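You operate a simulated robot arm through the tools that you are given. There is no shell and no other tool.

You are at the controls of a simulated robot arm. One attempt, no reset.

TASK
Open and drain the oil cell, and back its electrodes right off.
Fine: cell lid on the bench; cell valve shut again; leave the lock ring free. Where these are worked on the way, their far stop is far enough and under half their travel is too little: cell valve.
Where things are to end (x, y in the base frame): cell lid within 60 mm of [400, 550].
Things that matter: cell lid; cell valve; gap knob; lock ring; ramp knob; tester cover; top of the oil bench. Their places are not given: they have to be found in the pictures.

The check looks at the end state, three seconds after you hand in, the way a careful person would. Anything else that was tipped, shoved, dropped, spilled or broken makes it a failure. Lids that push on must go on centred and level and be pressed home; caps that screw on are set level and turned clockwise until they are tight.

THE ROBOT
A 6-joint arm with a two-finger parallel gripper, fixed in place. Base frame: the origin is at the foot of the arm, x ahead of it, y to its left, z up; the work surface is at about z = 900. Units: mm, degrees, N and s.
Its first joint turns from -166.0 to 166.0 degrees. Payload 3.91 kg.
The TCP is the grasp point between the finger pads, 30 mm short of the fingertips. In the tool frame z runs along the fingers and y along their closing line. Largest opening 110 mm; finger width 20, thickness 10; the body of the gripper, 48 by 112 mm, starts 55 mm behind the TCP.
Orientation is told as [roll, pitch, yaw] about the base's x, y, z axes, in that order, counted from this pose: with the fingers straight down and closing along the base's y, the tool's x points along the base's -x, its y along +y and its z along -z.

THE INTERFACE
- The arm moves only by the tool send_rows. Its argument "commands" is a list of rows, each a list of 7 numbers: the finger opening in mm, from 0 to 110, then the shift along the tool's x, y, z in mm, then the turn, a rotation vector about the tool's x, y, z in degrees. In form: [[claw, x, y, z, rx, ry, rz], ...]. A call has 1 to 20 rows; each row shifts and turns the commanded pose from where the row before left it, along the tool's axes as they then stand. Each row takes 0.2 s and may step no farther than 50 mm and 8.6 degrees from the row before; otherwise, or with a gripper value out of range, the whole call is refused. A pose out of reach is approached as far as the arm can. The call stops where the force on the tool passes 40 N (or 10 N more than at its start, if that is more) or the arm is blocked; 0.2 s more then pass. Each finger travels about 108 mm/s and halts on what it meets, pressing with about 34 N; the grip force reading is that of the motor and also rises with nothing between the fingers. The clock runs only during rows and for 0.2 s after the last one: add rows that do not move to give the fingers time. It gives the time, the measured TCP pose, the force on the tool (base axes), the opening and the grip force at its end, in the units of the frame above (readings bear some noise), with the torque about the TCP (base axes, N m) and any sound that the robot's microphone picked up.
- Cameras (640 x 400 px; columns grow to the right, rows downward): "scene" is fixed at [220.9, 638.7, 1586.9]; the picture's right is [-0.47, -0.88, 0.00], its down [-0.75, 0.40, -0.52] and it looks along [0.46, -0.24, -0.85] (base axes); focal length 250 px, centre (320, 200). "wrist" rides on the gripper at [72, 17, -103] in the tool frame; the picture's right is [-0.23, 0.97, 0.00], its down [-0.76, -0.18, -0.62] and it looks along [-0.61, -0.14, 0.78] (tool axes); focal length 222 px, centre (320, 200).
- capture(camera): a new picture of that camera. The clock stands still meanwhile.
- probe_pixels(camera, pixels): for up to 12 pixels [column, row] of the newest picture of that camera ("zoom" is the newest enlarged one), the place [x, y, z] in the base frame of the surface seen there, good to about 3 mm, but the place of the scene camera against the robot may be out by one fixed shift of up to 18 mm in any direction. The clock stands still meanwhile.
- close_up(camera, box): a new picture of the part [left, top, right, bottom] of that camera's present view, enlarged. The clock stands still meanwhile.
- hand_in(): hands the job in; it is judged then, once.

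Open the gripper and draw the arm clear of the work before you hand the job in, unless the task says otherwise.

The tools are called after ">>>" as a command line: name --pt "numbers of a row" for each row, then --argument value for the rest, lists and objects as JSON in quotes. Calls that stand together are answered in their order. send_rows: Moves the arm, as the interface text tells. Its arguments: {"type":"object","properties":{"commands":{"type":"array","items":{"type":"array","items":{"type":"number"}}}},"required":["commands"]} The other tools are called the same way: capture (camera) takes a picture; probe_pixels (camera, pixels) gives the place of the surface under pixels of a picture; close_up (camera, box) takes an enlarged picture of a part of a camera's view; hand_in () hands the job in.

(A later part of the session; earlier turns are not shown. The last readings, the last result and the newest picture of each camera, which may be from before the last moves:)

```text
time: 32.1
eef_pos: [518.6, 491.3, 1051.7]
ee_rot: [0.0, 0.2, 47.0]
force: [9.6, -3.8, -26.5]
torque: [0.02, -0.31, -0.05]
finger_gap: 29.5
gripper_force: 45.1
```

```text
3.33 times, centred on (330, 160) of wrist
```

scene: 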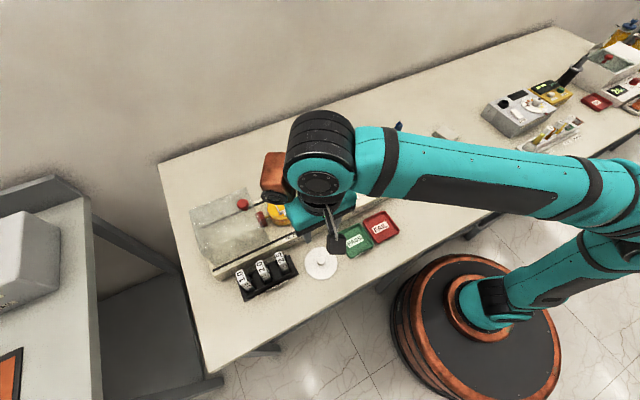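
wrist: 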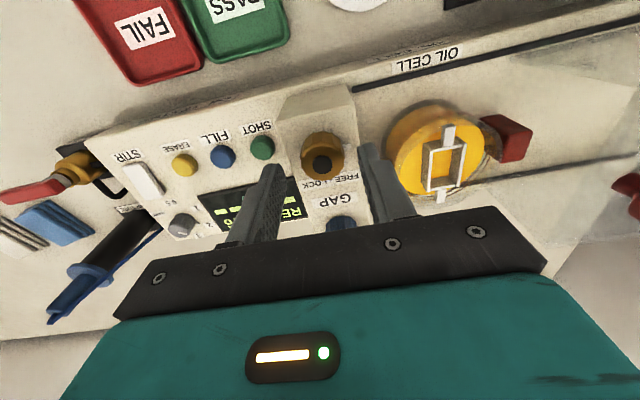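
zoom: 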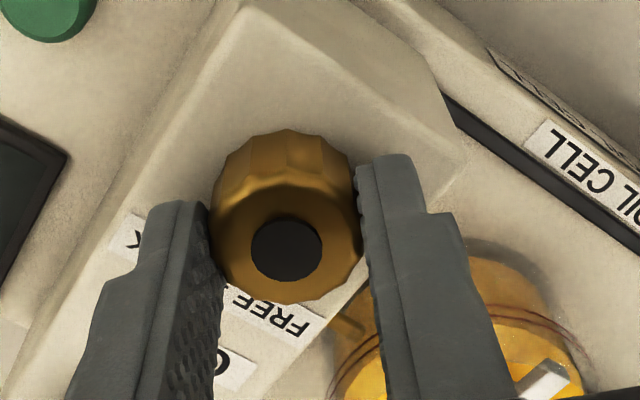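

Still turning freely at 47°. I relieve the vertical load slightly and continue.

>>> send_rows --pt "20 0 0 0.6 0 0 -6" --pt "20 0 0 0 0 0 -6" --pt "20 0 0 0 0 0 -6" --pt "20 0 0 0 0 0 -6" --pt "20 0 0 0 0 0 0"

>>> close_up --camera "wrist" --box '[240, 100, 420, 220]'

```text
time: 33.3
eef_pos: [520.0, 490.0, 1051.4]
ee_rot: [0.0, 0.3, 71.0]
force: [11.6, -3.3, -8.1]
torque: [0.22, -0.47, 0.02]
finger_gap: 29.3
gripper_force: 45.2
```

```text
3.33 times, centred on (330, 160) of wrist
```

zoom: 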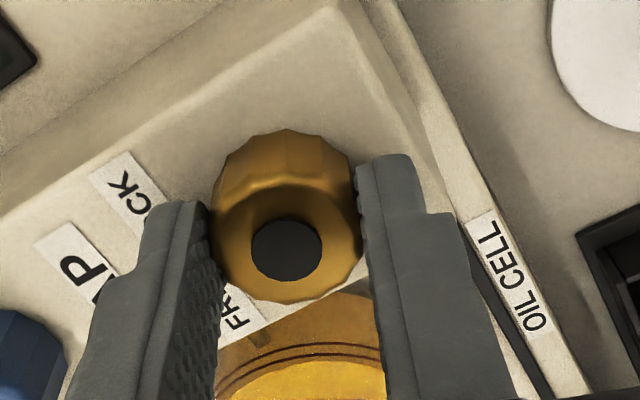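

Still free at 71°, ring turning with the fingers. I continue counter-clockwise.

>>> send_rows --pt "20 0 0 0.2 0 0 -6" --pt "20 0 0 0 0 0 -6" --pt "20 0 0 0 0 0 -6" --pt "20 0 0 0 0 0 -6" --pt "20 0 0 0 0 0 0"

>>> close_up --camera "wrist" --box '[240, 100, 420, 220]'

```text
time: 34.5
eef_pos: [519.3, 490.5, 1050.7]
ee_rot: [0.0, 0.1, 94.9]
force: [22.3, -4.8, 11.5]
torque: [-0.02, -0.66, -0.17]
finger_gap: 29.3
gripper_force: 45.0
```

```text
3.33 times, centred on (330, 160) of wrist
```

zoom: 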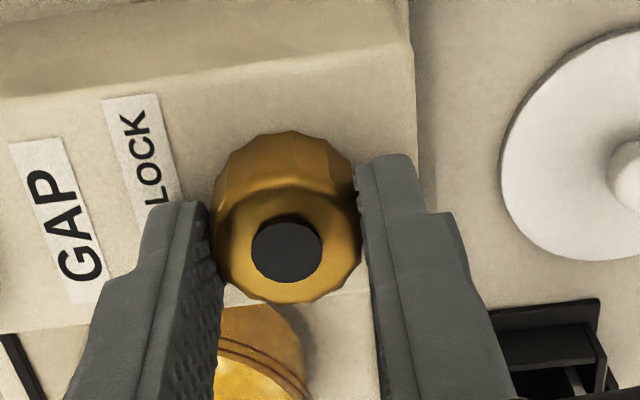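

A torque of −0.17 N m about z has appeared at 95°, hinting at a stop near 90°. I try a little more to confirm.

>>> send_rows --pt "20 0 0 -0.3 0 0 -4" --pt "20 0 0 0 0 0 -4" --pt "20 0 0 0 0 0 0"

>>> close_up --camera "wrist" --box '[240, 100, 420, 220]'

```text
time: 35.3
eef_pos: [519.8, 490.2, 1052.4]
ee_rot: [0.0, 0.2, 102.8]
force: [32.8, -7.1, 9.6]
torque: [-0.27, -1.08, -0.61]
finger_gap: 29.1
gripper_force: 44.8
```

```text
3.33 times, centred on (330, 160) of wrist
```

zoom: 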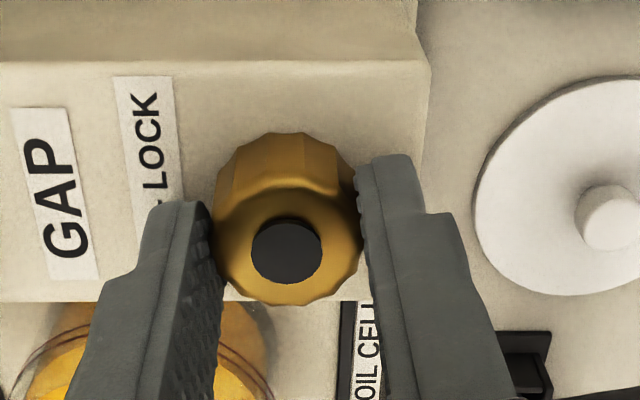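

The torque rose to −0.61 and the ring facets slipped relative to the fingers, so the ring stopped at about 90° counter-clockwise. I relax the torque, release and lift.

>>> send_rows --pt "20 0 0 0 0 0 6" --pt "20 0 0 0 0 0 3" --pt "55 0 0 0 0 0 0" --pt "55 0 0 0 0 0 0" --pt "55 0 0 -20 0 0 0" --pt "55 0 0 -40 0 0 0" --pt "55 0 0 -40 0 0 0"

>>> capture --camera "wrist"

>>> close_up --camera "scene" --box '[260, 150, 380, 230]'

```text
time: 36.9
eef_pos: [519.0, 492.6, 1153.4]
ee_rot: [-0.1, 0.2, 93.9]
force: [0.4, 0.6, -0.5]
torque: [-0.03, 0.01, -0.04]
finger_gap: 55.0
gripper_force: 0.0
```

```text
taken
```

wrist: 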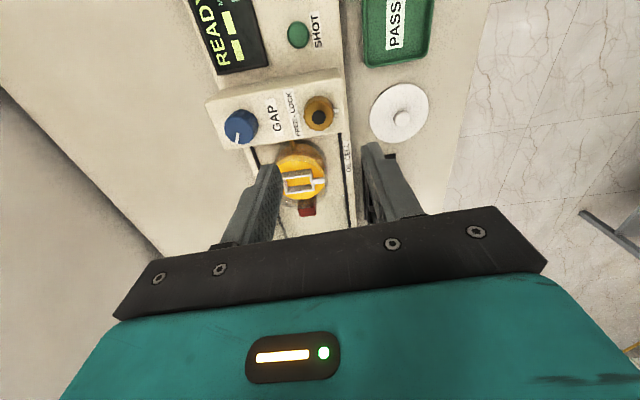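

```text
5.00 times, centred on (320, 190) of scene
```

zoom: 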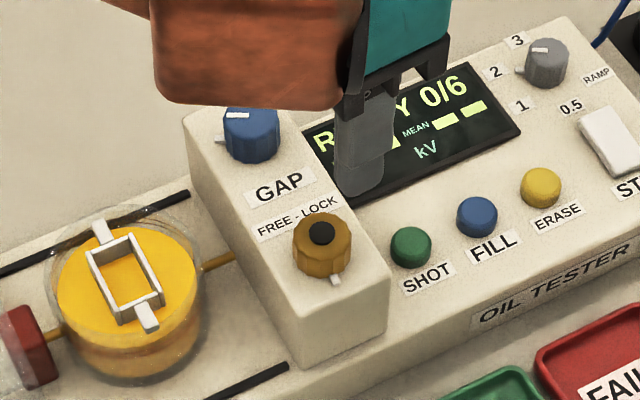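

The ring's tab has rotated from +y to −x, a 90° turn. Now I look at the cell and the gap knob from here for reference before turning the gap knob.

>>> close_up --camera "wrist" --box '[200, 80, 360, 220]'

>>> close_up --camera "scene" --box '[250, 180, 320, 230]'

>>> probe_pixels --camera "wrist" --pixels '[[240, 124], [238, 134], [225, 105], [320, 112], [300, 183], [298, 160], [307, 208]]'

```text
2.86 times, centred on (280, 150) of wrist
```

zoom: 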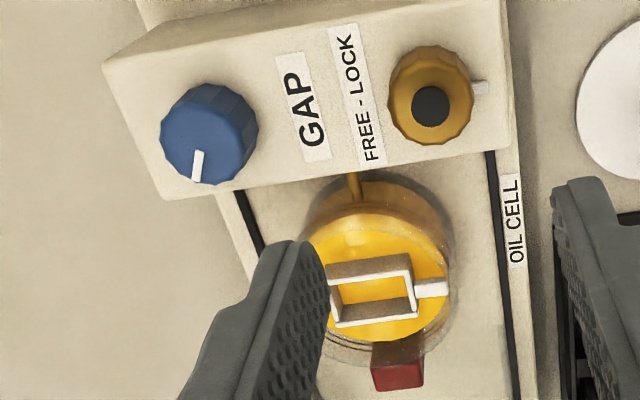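

```text
8.00 times, centred on (285, 205) of scene
```

zoom: 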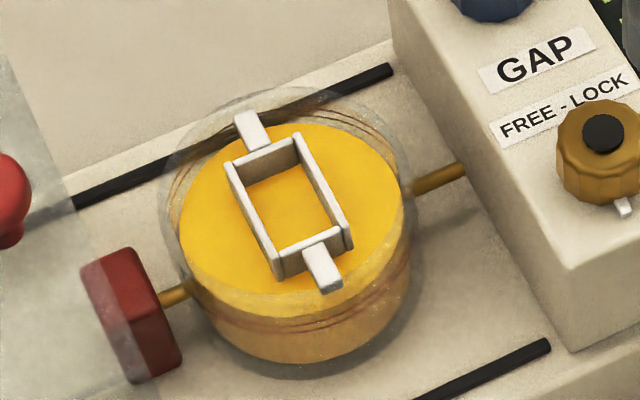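

```text
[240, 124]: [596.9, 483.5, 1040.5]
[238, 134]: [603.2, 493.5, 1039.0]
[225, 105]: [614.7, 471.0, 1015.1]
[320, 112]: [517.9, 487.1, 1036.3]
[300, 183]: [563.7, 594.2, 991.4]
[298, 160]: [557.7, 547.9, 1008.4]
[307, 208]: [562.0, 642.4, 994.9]
```

The gap knob's line points roughly +y with its centre near (597,490.5). I rotate the wrist back to yaw 0 and move above it.

>>> send_rows --pt "55 0 0 0 0 0 8.5" --pt "55 0 0 0 0 0 8.5" --pt "55 0 0 0 0 0 8.5" --pt "55 0 0 0 0 0 8.5" --pt "55 0 0 0 0 0 8.5" --pt "55 0 0 0 0 0 8.5" --pt "55 0 0 0 0 0 8.5" --pt "55 0 0 0 0 0 8.5" --pt "55 0 0 0 0 0 8.5" --pt "55 0 0 0 0 0 8.5" --pt "55 0 0 0 0 0 8.5" --pt "55 -26 0 10 0 0 0.4" --pt "55 -26 0 10 0 0 0" --pt "55 -25 0 10 0 0 0" --pt "55 0 0 0 0 0 0"

>>> capture --camera "wrist"

```text
time: 40.1
eef_pos: [597.8, 491.4, 1120.4]
ee_rot: [-0.2, 0.0, 0.0]
force: [0.4, 0.1, 0.0]
torque: [-0.02, 0.03, 0.01]
finger_gap: 55.0
gripper_force: 0.0
```

```text
taken
```

wrist: 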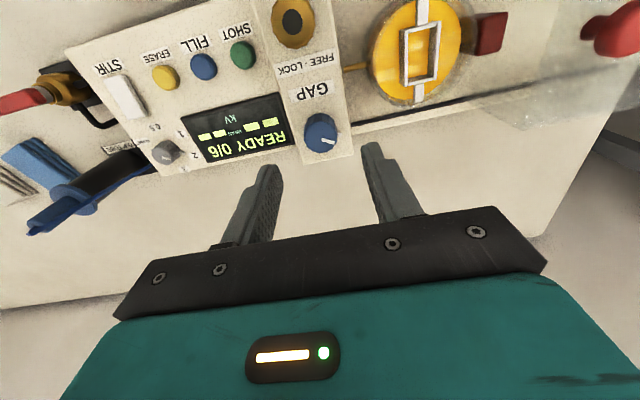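

>>> close_up --camera "wrist" --box '[270, 90, 370, 170]'

>>> probe_pixels --camera "zoom" --pixels '[[320, 200], [330, 230], [250, 230], [420, 230], [330, 290]]'

```text
5.00 times, centred on (320, 130) of wrist
```

zoom: 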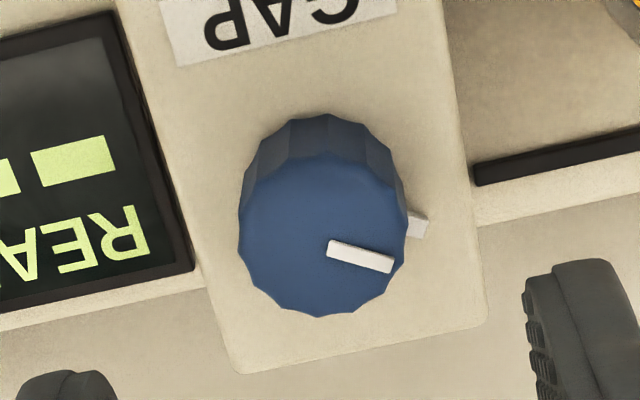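

```text
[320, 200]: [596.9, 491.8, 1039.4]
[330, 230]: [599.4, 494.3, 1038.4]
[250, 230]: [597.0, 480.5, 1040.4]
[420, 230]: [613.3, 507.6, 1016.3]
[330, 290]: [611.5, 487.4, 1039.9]
```

The gap knob top centre is at zoom (322,237), about 2.5 mm +x of the axis. I adjust, descend to z≈1051 and grip it.

>>> send_rows --pt "55 -2.5 0 25 0 0 0" --pt "55 0 0 25 0 0 0" --pt "55 0 0 19 0 0 0" --pt "55 0 0 0 0 0 0" --pt "20 0 0 0 0 0 0" --pt "20 0 0 0 0 0 0" --pt "20 0 0 0 0 0 0"

>>> close_up --camera "wrist" --box '[240, 100, 420, 220]'

```text
time: 41.7
eef_pos: [598.7, 491.2, 1051.4]
ee_rot: [-0.2, 0.1, 0.0]
force: [-2.3, -15.5, -6.5]
torque: [-0.53, -0.19, -0.06]
finger_gap: 29.0
gripper_force: 45.0
```

```text
3.33 times, centred on (330, 160) of wrist
```

zoom: 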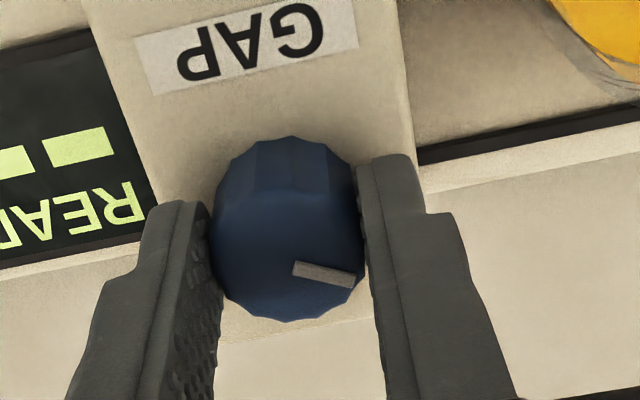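

Gripped at 29.0 mm with the white line at (325,274). I relieve y slightly and turn counter-clockwise a few degrees to see if it moves.

>>> send_rows --pt "20 0 -0.5 0 0 0 0" --pt "20 0 0 0 0 0 -4" --pt "20 0 0 0 0 0 -4" --pt "20 0 0 0 0 0 -4" --pt "20 0 0 0 0 0 0"

>>> close_up --camera "wrist" --box '[240, 100, 420, 220]'

```text
time: 42.9
eef_pos: [600.8, 489.1, 1051.3]
ee_rot: [-0.3, 0.1, 12.0]
force: [21.8, -4.8, -6.6]
torque: [-0.03, -1.58, 0.0]
finger_gap: 28.9
gripper_force: 45.0
```

```text
3.33 times, centred on (330, 160) of wrist
```

zoom: 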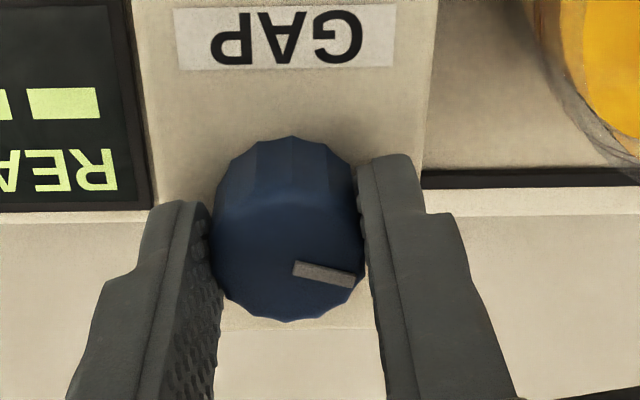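

The knob turns with the fingers (line stays at (325,274) relative to them), so the lock is free. I continue counter-clockwise.

>>> send_rows --pt "20 -0.6 0 0 0 0 0" --pt "20 0 0 0 0 0 -8" --pt "20 0 0 0 0 0 -8" --pt "20 0 0 0 0 0 -8" --pt "20 0 0 0 0 0 -8" --pt "20 0 0 0 0 0 0"

>>> close_up --camera "wrist" --box '[240, 100, 420, 220]'

>>> close_up --camera "scene" --box '[250, 180, 320, 230]'

```text
time: 44.3
eef_pos: [600.8, 489.2, 1052.1]
ee_rot: [0.0, 0.2, 44.0]
force: [32.8, -12.9, -8.6]
torque: [0.3, -1.69, -0.06]
finger_gap: 29.1
gripper_force: 44.8
```

```text
3.33 times, centred on (330, 160) of wrist
```

zoom: 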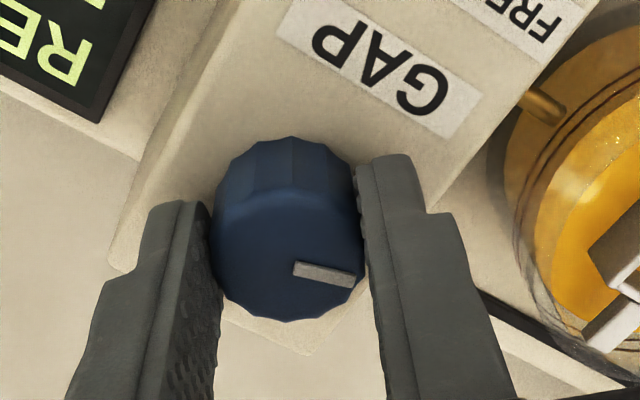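

```text
8.00 times, centred on (285, 205) of scene
```

zoom: 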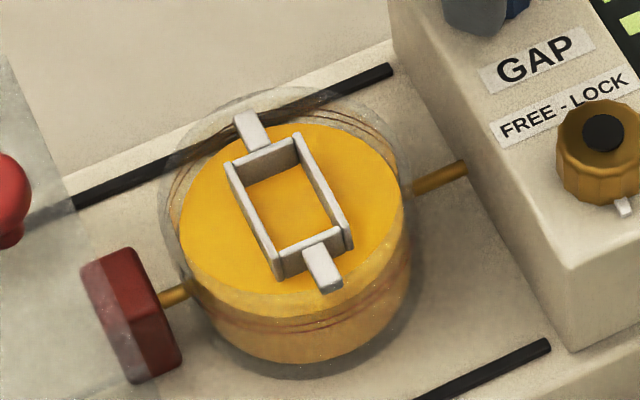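

The knob keeps turning, with side force from a small centre offset (32.8,−12.9 N). I shift to relieve it and continue turning.

>>> send_rows --pt "20 -0.4 -0.9 0 0 0 0" --pt "20 0 0 0 0 0 0"

```text
time: 44.9
eef_pos: [600.4, 489.2, 1052.6]
ee_rot: [-0.1, 0.3, 44.1]
force: [20.2, -17.6, -15.8]
torque: [-0.55, -0.53, -0.04]
finger_gap: 29.0
gripper_force: 44.6
```

>>> send_rows --pt "20 0 -1.2 0 0 0 0" --pt "20 0 0 0 0 0 -7" --pt "20 0 0 0 0 0 -7" --pt "20 0 0 0 0 0 -7" --pt "20 0 0 0 0 0 0"

>>> close_up --camera "wrist" --box '[240, 100, 420, 220]'

```text
time: 46.1
eef_pos: [600.9, 488.4, 1052.0]
ee_rot: [0.0, 0.2, 65.0]
force: [6.4, -19.6, -24.7]
torque: [-0.32, -0.17, -0.02]
finger_gap: 29.2
gripper_force: 45.1
```

```text
3.33 times, centred on (330, 160) of wrist
```

zoom: 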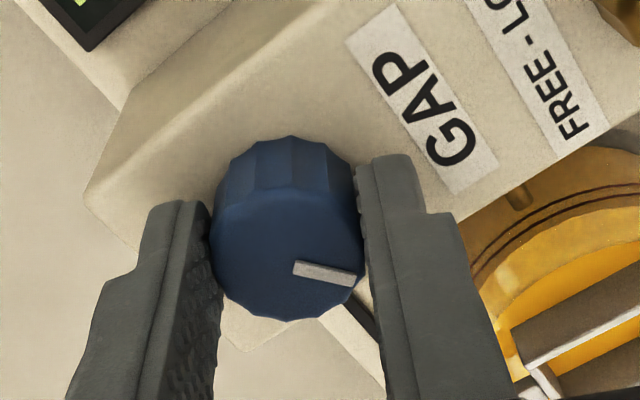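

Turning continues at 65° with no resisting torque. I relieve the vertical pull and keep turning.

>>> send_rows --pt "20 0 0 0.5 0 0 -7" --pt "20 0 0 0 0 0 -7" --pt "20 0 0 0 0 0 -7" --pt "20 0 0 0 0 0 -7" --pt "20 0 0 0 0 0 0"

>>> close_up --camera "wrist" --box '[240, 100, 420, 220]'

```text
time: 47.3
eef_pos: [601.2, 488.4, 1053.0]
ee_rot: [0.0, 0.1, 93.0]
force: [16.7, -22.0, -6.9]
torque: [-1.0, -0.42, -0.03]
finger_gap: 29.1
gripper_force: 44.6
```

```text
3.33 times, centred on (330, 160) of wrist
```

zoom: 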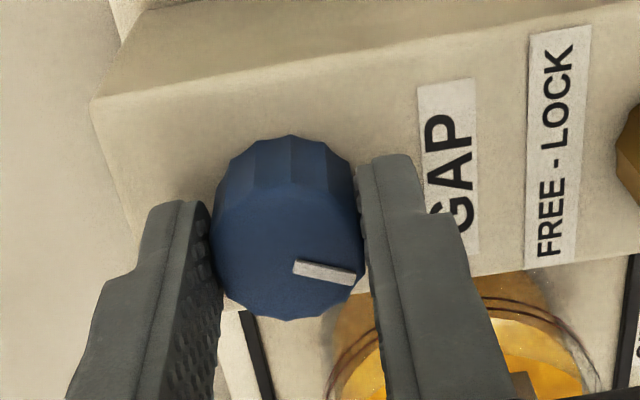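

No stop yet at 93°. I relieve the side force and continue.

>>> send_rows --pt "20 0.5 -0.6 0 0 0 0" --pt "20 0 0 0 0 0 -7" --pt "20 0 0 0 0 0 -7" --pt "20 0 0 0 0 0 -7" --pt "20 0 0 0 0 0 -7" --pt "20 0 0 0 0 0 0"

>>> close_up --camera "wrist" --box '[240, 100, 420, 220]'

>>> capture --camera "scene"

```text
time: 48.7
eef_pos: [601.5, 488.8, 1052.1]
ee_rot: [0.0, 0.1, 121.2]
force: [31.3, 6.7, 11.4]
torque: [0.6, -0.8, -0.62]
finger_gap: 29.3
gripper_force: 45.0
```

```text
3.33 times, centred on (330, 160) of wrist
```

zoom: 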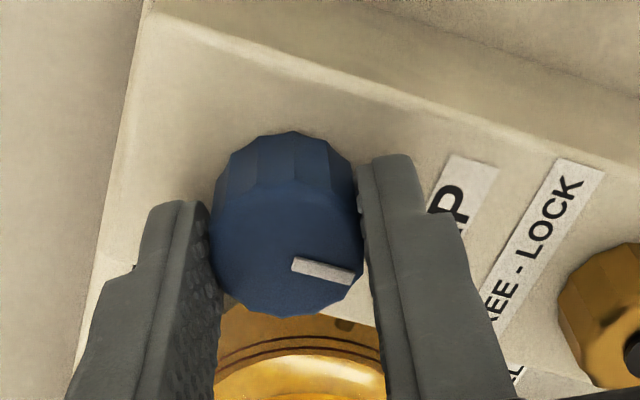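

```text
taken
```

scene: 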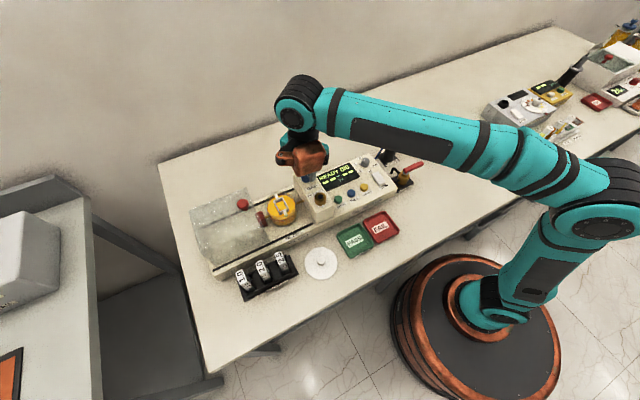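

Torque about z rose to −0.62 at 121°, so the knob has met a stop about 120° counter-clockwise. I relax, release and lift, then compare the electrodes in the cell.

>>> send_rows --pt "20 0 0 0 0 0 4" --pt "55 0 0 0 0 0 0" --pt "55 0 0 0 0 0 0" --pt "55 0 0 -20 0 0 0" --pt "55 0 0 -40 0 0 0" --pt "55 0 0 -40 0 0 0"

>>> capture --camera "wrist"

>>> close_up --camera "scene" --box '[250, 180, 320, 230]'

```text
time: 50.1
eef_pos: [601.5, 490.9, 1151.4]
ee_rot: [0.2, 0.2, 117.0]
force: [0.3, 1.4, -0.5]
torque: [0.0, 0.01, 0.0]
finger_gap: 54.9
gripper_force: 0.1
```

```text
taken
```

wrist: 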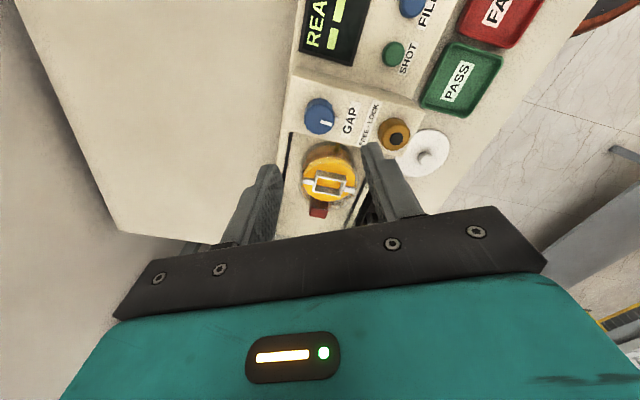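

```text
8.00 times, centred on (285, 205) of scene
```

zoom: 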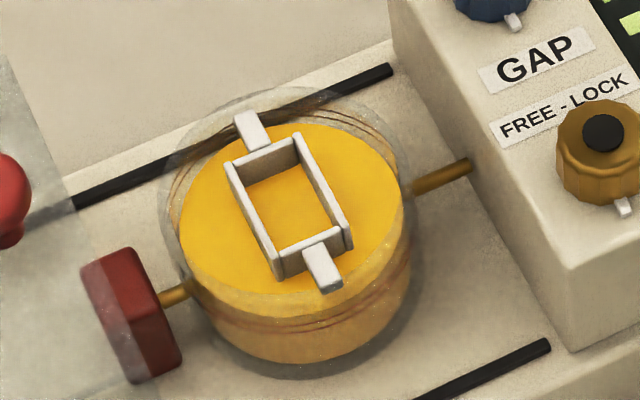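

The knob now points elsewhere (turned ~118°), and the rod end near the panel seems to have shifted slightly outward; I will confirm after draining. I rotate back to yaw 0 and go view the valve.

>>> send_rows --pt "55 0 0 -3 0 0 8.4" --pt "55 0 0 -3 0 0 8.4" --pt "55 0 0 -3 0 0 8.4" --pt "55 0 0 -3 0 0 8.4" --pt "55 0 0 -3 0 0 8.4" --pt "55 0 0 0 0 0 8.4" --pt "55 0 0 0 0 0 8.4" --pt "55 0 0 0 0 0 8.4" --pt "55 0 0 0 0 0 8.4" --pt "55 0 0 0 0 0 8.4" --pt "55 0 0 0 0 0 8.4" --pt "55 0 0 0 0 0 8.4" --pt "55 0 0 0 0 0 8.4" --pt "55 0 0 0 0 0 7.8"

>>> capture --camera "wrist"

```text
time: 53.1
eef_pos: [602.2, 489.5, 1167.7]
ee_rot: [-0.2, -0.1, -0.2]
force: [-0.2, 0.8, -0.1]
torque: [-0.02, -0.02, 0.0]
finger_gap: 55.3
gripper_force: 0.2
```

```text
taken
```

wrist: 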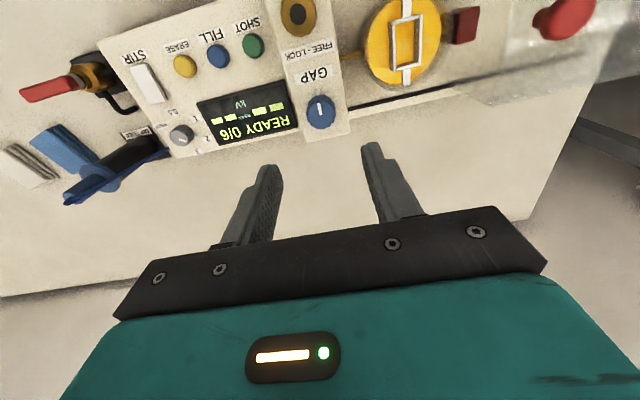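

The gap knob's line now points toward the robot. I zoom at the cell here for electrode details.

>>> close_up --camera "wrist" --box '[330, 0, 490, 100]'

>>> close_up --camera "wrist" --box '[0, 40, 200, 210]'

>>> probe_pixels --camera "wrist" --pixels '[[25, 94], [50, 86], [75, 80], [95, 70], [92, 80], [130, 100], [70, 200], [110, 165], [150, 140], [60, 150], [20, 165], [100, 95]]'

```text
4.00 times, centred on (410, 50) of wrist
```

zoom: 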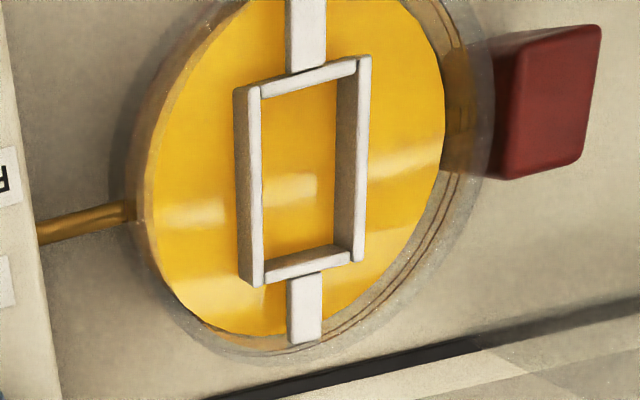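

```text
2.35 times, centred on (100, 125) of wrist
```

zoom: 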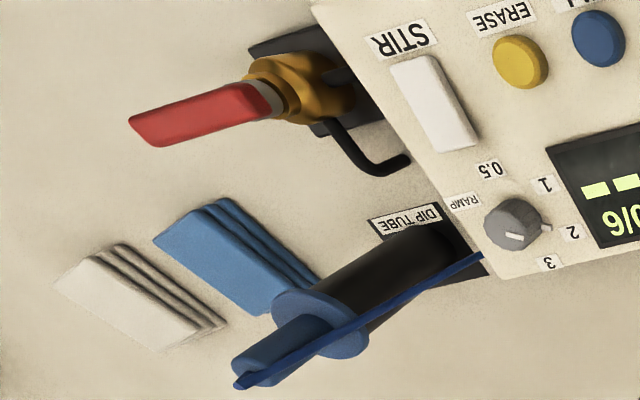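

```text
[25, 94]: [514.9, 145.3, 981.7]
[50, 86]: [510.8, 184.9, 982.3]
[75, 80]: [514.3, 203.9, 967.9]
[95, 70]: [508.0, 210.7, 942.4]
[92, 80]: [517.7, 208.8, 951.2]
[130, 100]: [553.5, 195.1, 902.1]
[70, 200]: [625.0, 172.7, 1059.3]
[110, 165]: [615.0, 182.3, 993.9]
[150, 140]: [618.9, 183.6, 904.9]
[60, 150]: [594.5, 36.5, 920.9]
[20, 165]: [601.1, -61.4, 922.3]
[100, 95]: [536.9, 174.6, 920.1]
```

The lever lies along −y from its axis near (513,207) to about y≈137, z≈982; the dip tube stands at (617,183). I move to a viewing pose above the valve.

>>> send_rows --pt "30 18.9 -44 4 0 0 0" --pt "30 18.9 -44 4 0 0 0" --pt "30 18.9 -44 4 0 0 0" --pt "30 18.9 -44 4 0 0 0" --pt "30 18.9 -44 4 0 0 0" --pt "30 18.9 -44 4 0 0 0" --pt "30 18.9 -44 4 0 0 0" --pt "30 0 0 0 0 0 0"

>>> capture --camera "wrist"

>>> close_up --camera "wrist" --box '[230, 60, 430, 200]'

>>> capture --camera "scene"

```text
time: 54.9
eef_pos: [467.3, 177.4, 1139.8]
ee_rot: [-0.1, 0.0, 0.0]
force: [0.9, -0.4, 0.2]
torque: [-0.01, 0.04, -0.01]
finger_gap: 29.8
gripper_force: 0.1
```

```text
taken
```

wrist: 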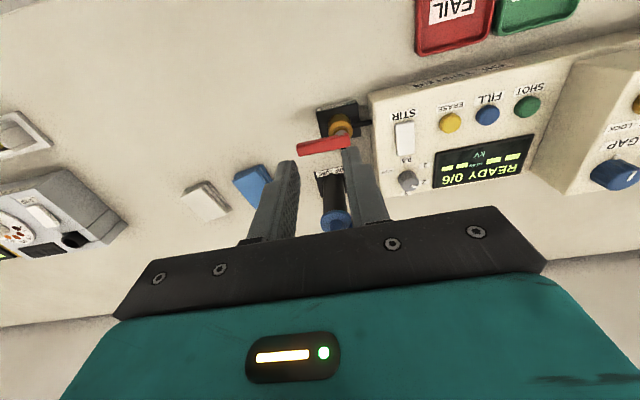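

```text
2.86 times, centred on (330, 130) of wrist
```

zoom: 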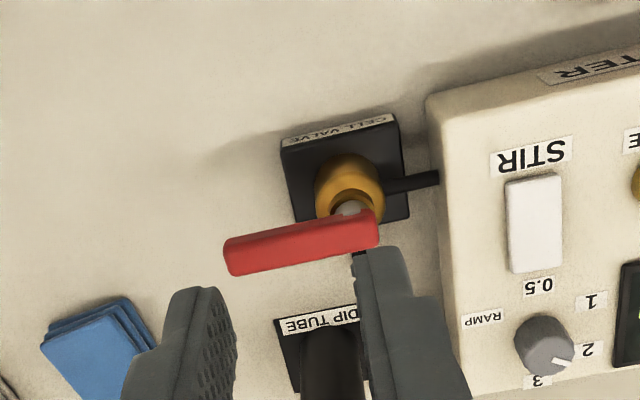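

```text
taken
```

scene: 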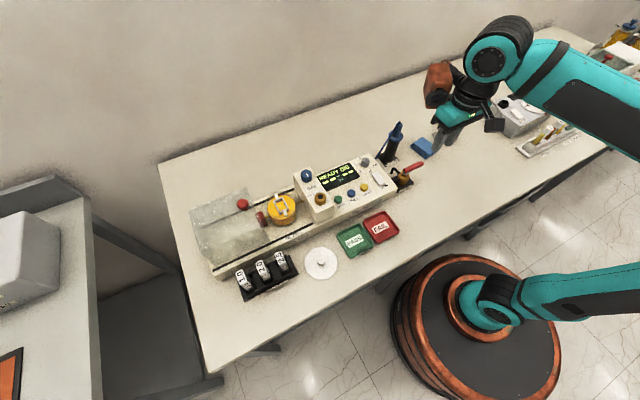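

I probe the lever's ends and the valve body from this close-up.

>>> probe_pixels --camera "zoom" --pixels '[[235, 250], [300, 240], [365, 225], [348, 205], [340, 175], [300, 262], [320, 225], [290, 150], [400, 190], [410, 180]]'

>>> close_up --camera "scene" --box '[360, 110, 450, 200]'

```text
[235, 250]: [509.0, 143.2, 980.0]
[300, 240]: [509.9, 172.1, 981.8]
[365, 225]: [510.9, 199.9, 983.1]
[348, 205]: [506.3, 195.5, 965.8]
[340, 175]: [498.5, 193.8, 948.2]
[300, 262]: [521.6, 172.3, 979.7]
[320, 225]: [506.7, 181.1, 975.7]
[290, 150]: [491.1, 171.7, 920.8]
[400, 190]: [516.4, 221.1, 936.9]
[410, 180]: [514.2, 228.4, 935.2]
```

```text
4.44 times, centred on (405, 155) of scene
```

zoom: 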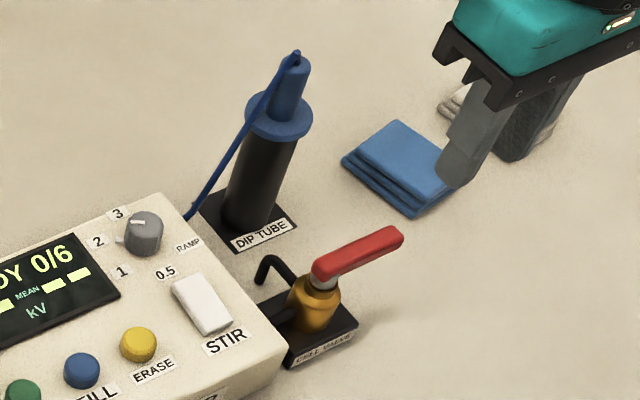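

The valve's axis is near (514,195), the lever runs along −y to y≈139, about 14 mm wide, top z≈982. I close the fingers and set the tips beside the lever on its −x side.

>>> send_rows --pt "0 -8 -8 35 0 0 0" --pt "0 -8 -8 35 0 0 0" --pt "0 -6 -8 30 0 0 0" --pt "0 0 0 25 0 0 0" --pt "0 0 0 24 0 0 0" --pt "0 0 0 0 0 0 0"

>>> capture --camera "wrist"

>>> close_up --camera "scene" --box '[360, 110, 450, 200]'

```text
time: 56.3
eef_pos: [490.9, 156.2, 992.1]
ee_rot: [-0.2, 0.0, 0.1]
force: [0.5, -0.8, -0.1]
torque: [0.0, 0.05, -0.02]
finger_gap: 0.0
gripper_force: 34.2
```

```text
taken
```

wrist: 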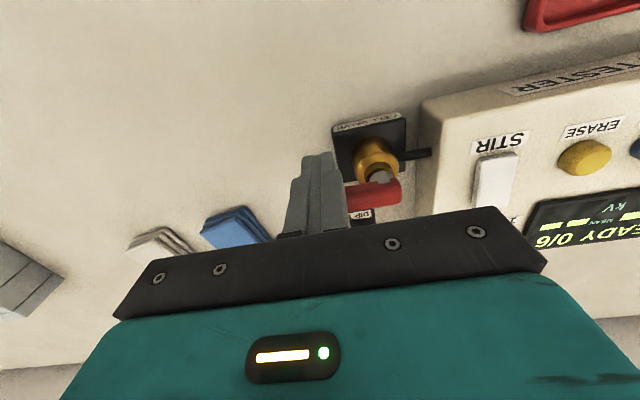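

```text
4.44 times, centred on (405, 155) of scene
```

zoom: 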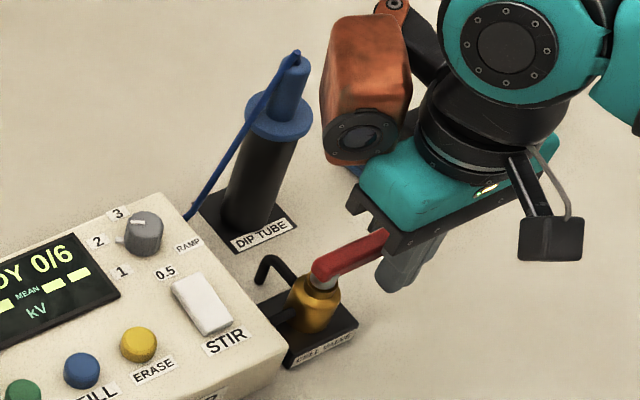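

The tips are beside the lever on its −x side. I check the height of the copper wrist link versus the dip tube top before pushing toward +x.

>>> probe_pixels --camera "zoom" --pixels '[[365, 150], [360, 40], [330, 130], [294, 58], [280, 120], [265, 260], [290, 280], [390, 240]]'

```text
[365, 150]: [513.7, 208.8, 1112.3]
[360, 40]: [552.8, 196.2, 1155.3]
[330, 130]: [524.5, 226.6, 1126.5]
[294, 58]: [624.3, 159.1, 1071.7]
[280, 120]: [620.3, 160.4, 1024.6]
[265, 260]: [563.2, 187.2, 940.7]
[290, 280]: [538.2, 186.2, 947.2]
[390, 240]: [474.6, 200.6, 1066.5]
```

The wrist link clears the dip tube top (z≈1061) by about 40 mm. I push gently toward +x and watch the force.

>>> send_rows --pt "0 -3 -2 0 0 0 0" --pt "0 -3 0 0 0 0 0" --pt "0 -3 0 0 0 0 0" --pt "0 -3 0 0 0 0 0" --pt "0 -3 0 0 0 0 0"

>>> capture --camera "wrist"

>>> close_up --camera "scene" --box '[360, 110, 450, 200]'

```text
time: 57.2
eef_pos: [497.8, 155.5, 991.3]
ee_rot: [-0.2, 0.3, 0.0]
force: [-33.8, 4.4, 5.3]
torque: [-0.03, 0.27, 0.08]
finger_gap: 0.1
gripper_force: 34.0
stopped in row 4: the force on the tool passed its limit at 45 N (the readings are from after the stop); the commanded pose is now the measured one
```

```text
taken
```

wrist: 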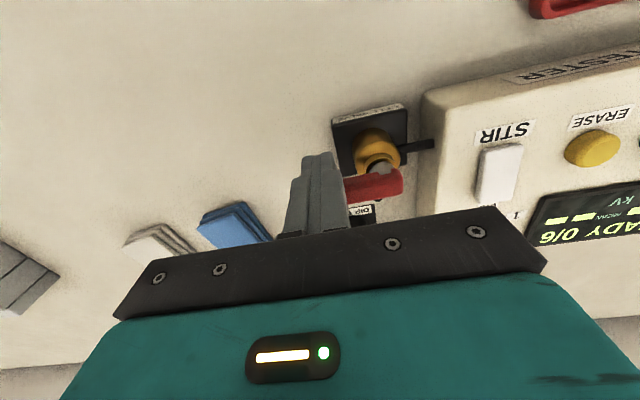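

```text
4.44 times, centred on (405, 155) of scene
```

zoom: 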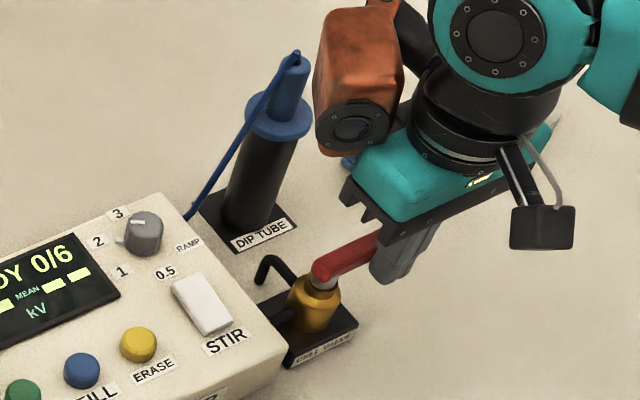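

The lever doesn't move toward +x (45 N stop at x≈498), so that is its shut stop. I back off, lift over and go to its +x side.

>>> send_rows --pt "0 6 0 0 0 0 0" --pt "0 0 0 -25 0 0 0" --pt "0 0 0 -20 0 0 0" --pt "0 -15 0 0 0 0 0" --pt "0 -15 0 0 0 0 0" --pt "0 -15 -2 0 0 0 0" --pt "0 0 0 0 0 0 0"

>>> capture --camera "wrist"

```text
time: 58.8
eef_pos: [538.3, 152.3, 1035.7]
ee_rot: [-0.1, 0.2, 0.1]
force: [0.4, -0.7, 0.4]
torque: [0.02, 0.01, -0.02]
finger_gap: 0.0
gripper_force: 33.8
```

```text
taken
```

wrist: 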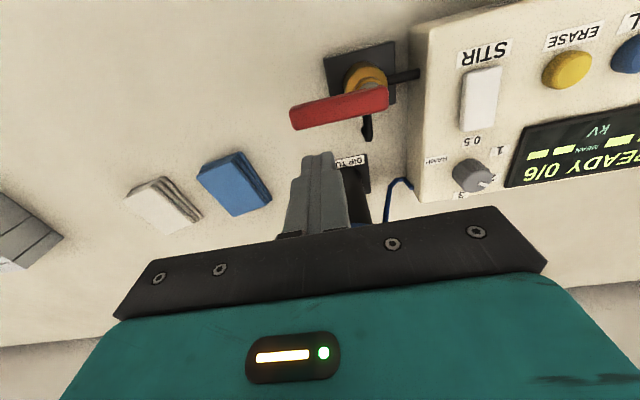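

The tips are on the lever's +x side with the lever at (340,108) in view. I descend to z≈992 and push gently to −x.

>>> send_rows --pt "0 0 0 22 0 0 0" --pt "0 0 0 22 0 0 0" --pt "0 0 0 0 0 0 0" --pt "0 4 0 0 0 0 0" --pt "0 4 0 0 0 0 0" --pt "0 4 0 0 0 0 0" --pt "0 4 0 0 0 0 0"

>>> capture --camera "wrist"

```text
time: 60.4
eef_pos: [523.5, 152.7, 994.2]
ee_rot: [-0.2, 0.1, 0.1]
force: [0.7, -0.2, 1.3]
torque: [0.0, -0.03, -0.01]
finger_gap: 0.1
gripper_force: 34.2
```

```text
taken
```

wrist: 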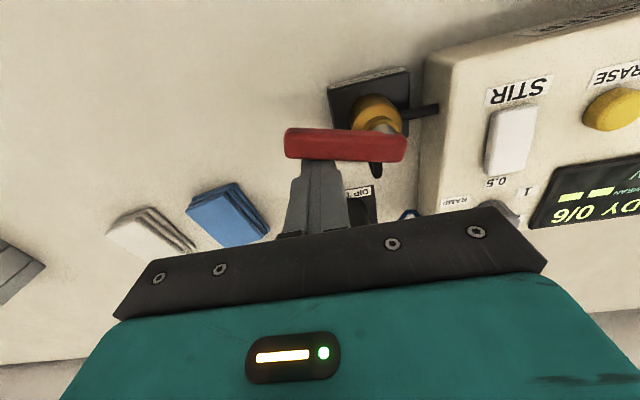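

The lever swings freely toward −x. I follow its arc with the pushing finger.

>>> send_rows --pt "0 7 -1.6 0 0 0 0" --pt "0 7 -1.6 0 0 0 0" --pt "0 6 1.2 0 0 0 0" --pt "0 6 1.2 0 0 0 0" --pt "0 5.3 2.8 0 0 0 0" --pt "0 5.3 2.8 0 0 0 0"

>>> capture --camera "wrist"

>>> capture --camera "scene"

```text
time: 61.8
eef_pos: [484.4, 156.7, 993.2]
ee_rot: [-0.1, 0.2, 0.2]
force: [-0.2, -0.2, -0.4]
torque: [0.02, -0.04, -0.02]
finger_gap: 0.1
gripper_force: 33.7
```

```text
taken
```

wrist: 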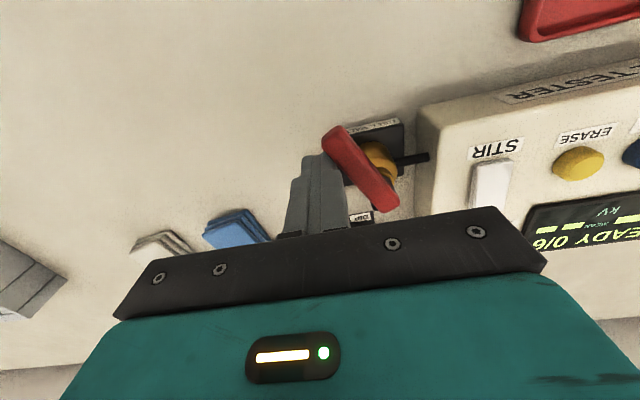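

```text
taken
```

scene: 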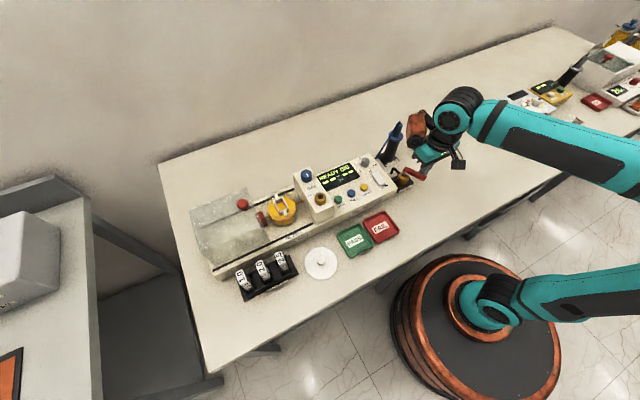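

The lever is now about 60° round toward −x. I push on along the arc toward its far stop.

>>> send_rows --pt "0 4.4 4.1 0 0 0 0" --pt "0 4.4 4.1 0 0 0 0" --pt "0 3.2 5.2 0 0 0 0" --pt "0 2.5 5.2 0 0 0 0" --pt "0 0 4 0 0 0 0" --pt "0 0 4 0 0 0 0" --pt "0 0 4 0 0 0 0"

>>> capture --camera "wrist"

```text
time: 63.3
eef_pos: [471.5, 180.1, 992.8]
ee_rot: [-0.5, 0.2, -0.1]
force: [0.8, -43.0, 0.8]
torque: [-0.45, -0.05, -0.41]
finger_gap: 0.2
gripper_force: 34.0
stopped in row 7: the force on the tool passed its limit at 46 N (the readings are from after the stop); the commanded pose is now the measured one
```

```text
taken
```

wrist: 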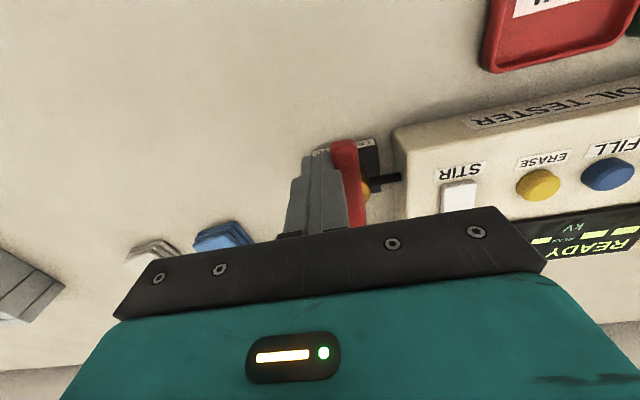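

The lever hit its far stop at 90° (43 N in y). I back off, lift away, and look at the cell draining.

>>> send_rows --pt "0 0 -8 0 0 0 0" --pt "0 0 -8 0 0 0 0" --pt "0 0 0 -30 0 0 0" --pt "0 0 0 -40 0 0 0" --pt "0 0 0 -40 0 0 0"

>>> close_up --camera "scene" --box '[250, 180, 320, 230]'

>>> close_up --camera "scene" --box '[360, 110, 450, 200]'

```text
time: 64.5
eef_pos: [471.5, 168.1, 1102.0]
ee_rot: [-0.4, 0.3, 0.0]
force: [0.3, 0.3, 1.2]
torque: [0.01, 0.01, 0.01]
finger_gap: 0.0
gripper_force: 34.0
```

```text
8.00 times, centred on (285, 205) of scene
```

zoom: 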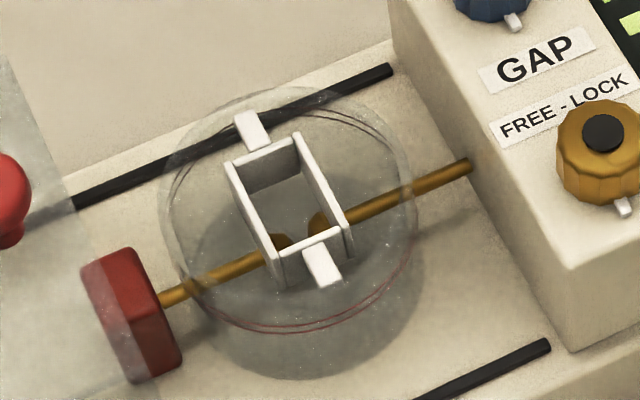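

```text
4.44 times, centred on (405, 155) of scene
```

zoom: 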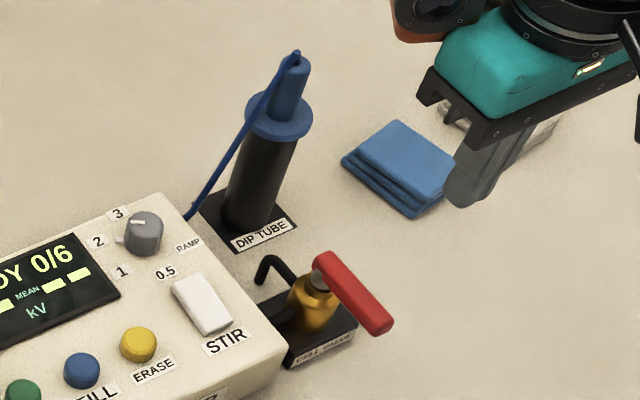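

The cell looks drained and the electrode tips are now visible with a gap at about zoom (300,235). I zoom further to verify emptiness and gap.

>>> close_up --camera "scene" --box '[265, 190, 305, 220]'

>>> capture --camera "scene"

```text
13.33 times, centred on (285, 205) of scene
```

zoom: 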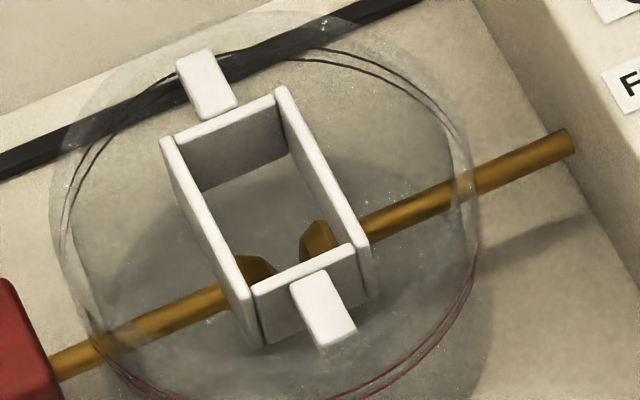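

```text
taken
```

scene: 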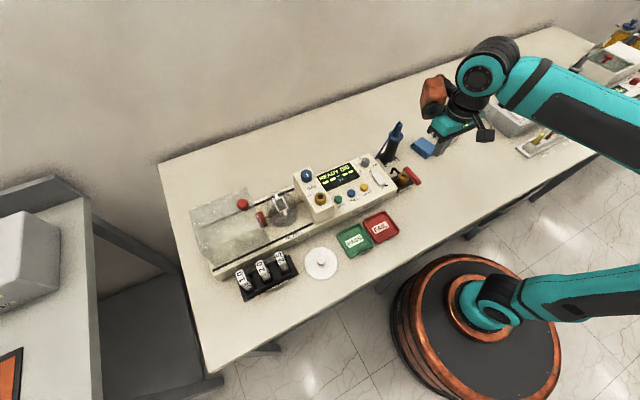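

The cell is empty and the electrode tips at (265,268) and (310,245) are well apart. Now I view the valve from here to plan shutting it again.

>>> capture --camera "wrist"

>>> close_up --camera "wrist" --box '[260, 60, 460, 200]'

>>> probe_pixels --camera "zoom" --pixels '[[250, 130], [290, 200], [240, 100], [270, 160], [300, 170], [420, 130], [400, 200], [440, 250], [460, 110], [350, 110]]'

```text
taken
```

wrist: 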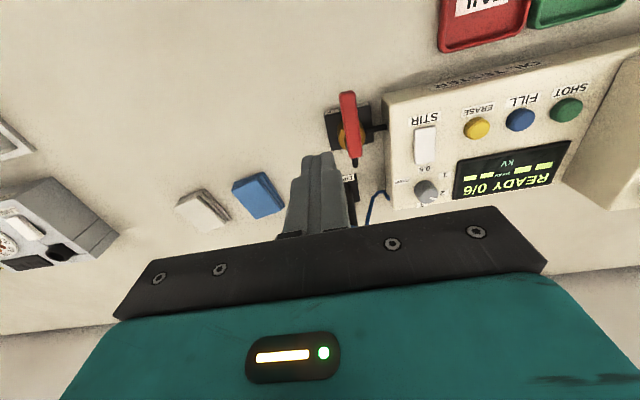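

```text
2.86 times, centred on (360, 130) of wrist
```

zoom: 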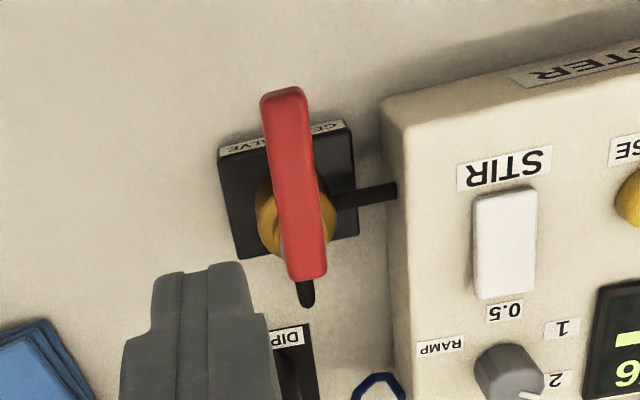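

```text
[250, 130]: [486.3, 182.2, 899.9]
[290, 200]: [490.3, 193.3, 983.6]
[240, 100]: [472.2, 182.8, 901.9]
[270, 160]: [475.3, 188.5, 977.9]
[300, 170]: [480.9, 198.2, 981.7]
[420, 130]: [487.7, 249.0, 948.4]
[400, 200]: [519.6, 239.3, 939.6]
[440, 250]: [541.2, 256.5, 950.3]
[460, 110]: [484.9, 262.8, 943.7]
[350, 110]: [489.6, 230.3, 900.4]
```

The lever now lies along −x at y≈194 (tip near x≈455), and the tester edge is at y≈242, top z≈950, below my tip height. I move to the lever's +y side and lower.

>>> send_rows --pt "0 0.5 26 0 0 0 0" --pt "0 0.5 26 0 0 0 0" --pt "0 0 0 40 0 0 0" --pt "0 0 0 40 0 0 0" --pt "0 0 0 29 0 0 0" --pt "0 0 0 0 0 0 0"

>>> capture --camera "wrist"

```text
time: 65.9
eef_pos: [469.7, 216.3, 992.8]
ee_rot: [-0.5, 0.2, -0.1]
force: [-0.3, 0.4, -0.2]
torque: [0.0, -0.02, -0.03]
finger_gap: 0.0
gripper_force: 34.0
```

```text
taken
```

wrist: 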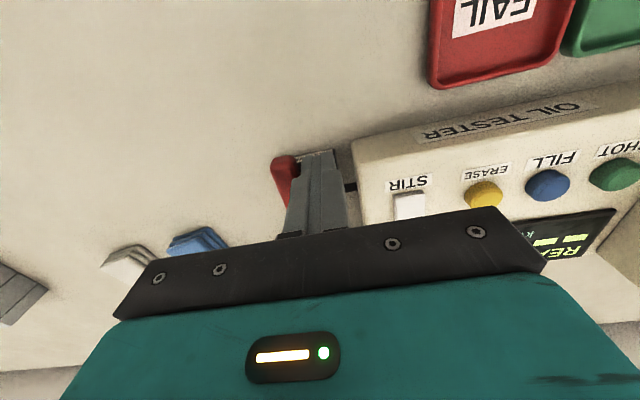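

The tip is on the lever's +y side (lever at (283,180)). I sweep it back along the arc to the shut stop.

>>> send_rows --pt "0 0.8 -7.2 0 0 0 0" --pt "0 0.8 -7.2 0 0 0 0" --pt "0 0.2 -6 0 0 0 0" --pt "0 0.2 -6 0 0 0 0" --pt "0 -1.4 -5.9 0 0 0 0" --pt "0 -1.4 -5.9 0 0 0 0" --pt "0 -2.8 -5.3 0 0 0 0" --pt "0 -2.8 -5.3 0 0 0 0" --pt "0 -4.1 -4.4 0 0 0 0" --pt "0 -4.1 -4.4 0 0 0 0" --pt "0 -5.1 -3.1 0 0 0 0" --pt "0 -5.1 -3.1 0 0 0 0"

>>> capture --camera "wrist"

```text
time: 68.5
eef_pos: [495.4, 153.3, 992.8]
ee_rot: [-0.4, 0.4, 0.0]
force: [-0.5, 0.0, -0.6]
torque: [-0.05, -0.03, -0.01]
finger_gap: 0.4
gripper_force: 33.7
```

```text
taken
```

wrist: 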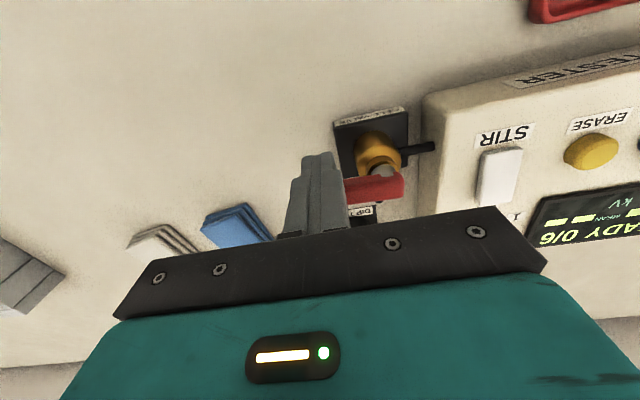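

The lever is nearly back along −y. I press the last few millimetres to the shut stop.

>>> send_rows --pt "0 -2 0 0 0 0 0" --pt "0 -2 0 0 0 0 0" --pt "0 -2 0 0 0 0 0" --pt "0 -2 0 0 0 0 0"

```text
time: 69.4
eef_pos: [498.6, 153.9, 993.8]
ee_rot: [-0.4, 0.5, 0.0]
force: [-34.6, 2.2, 3.8]
torque: [-0.03, 0.33, 0.11]
finger_gap: 0.0
gripper_force: 34.1
stopped in row 4: the force on the tool passed its limit at 45 N (the readings are from after the stop); the commanded pose is now the measured one
```

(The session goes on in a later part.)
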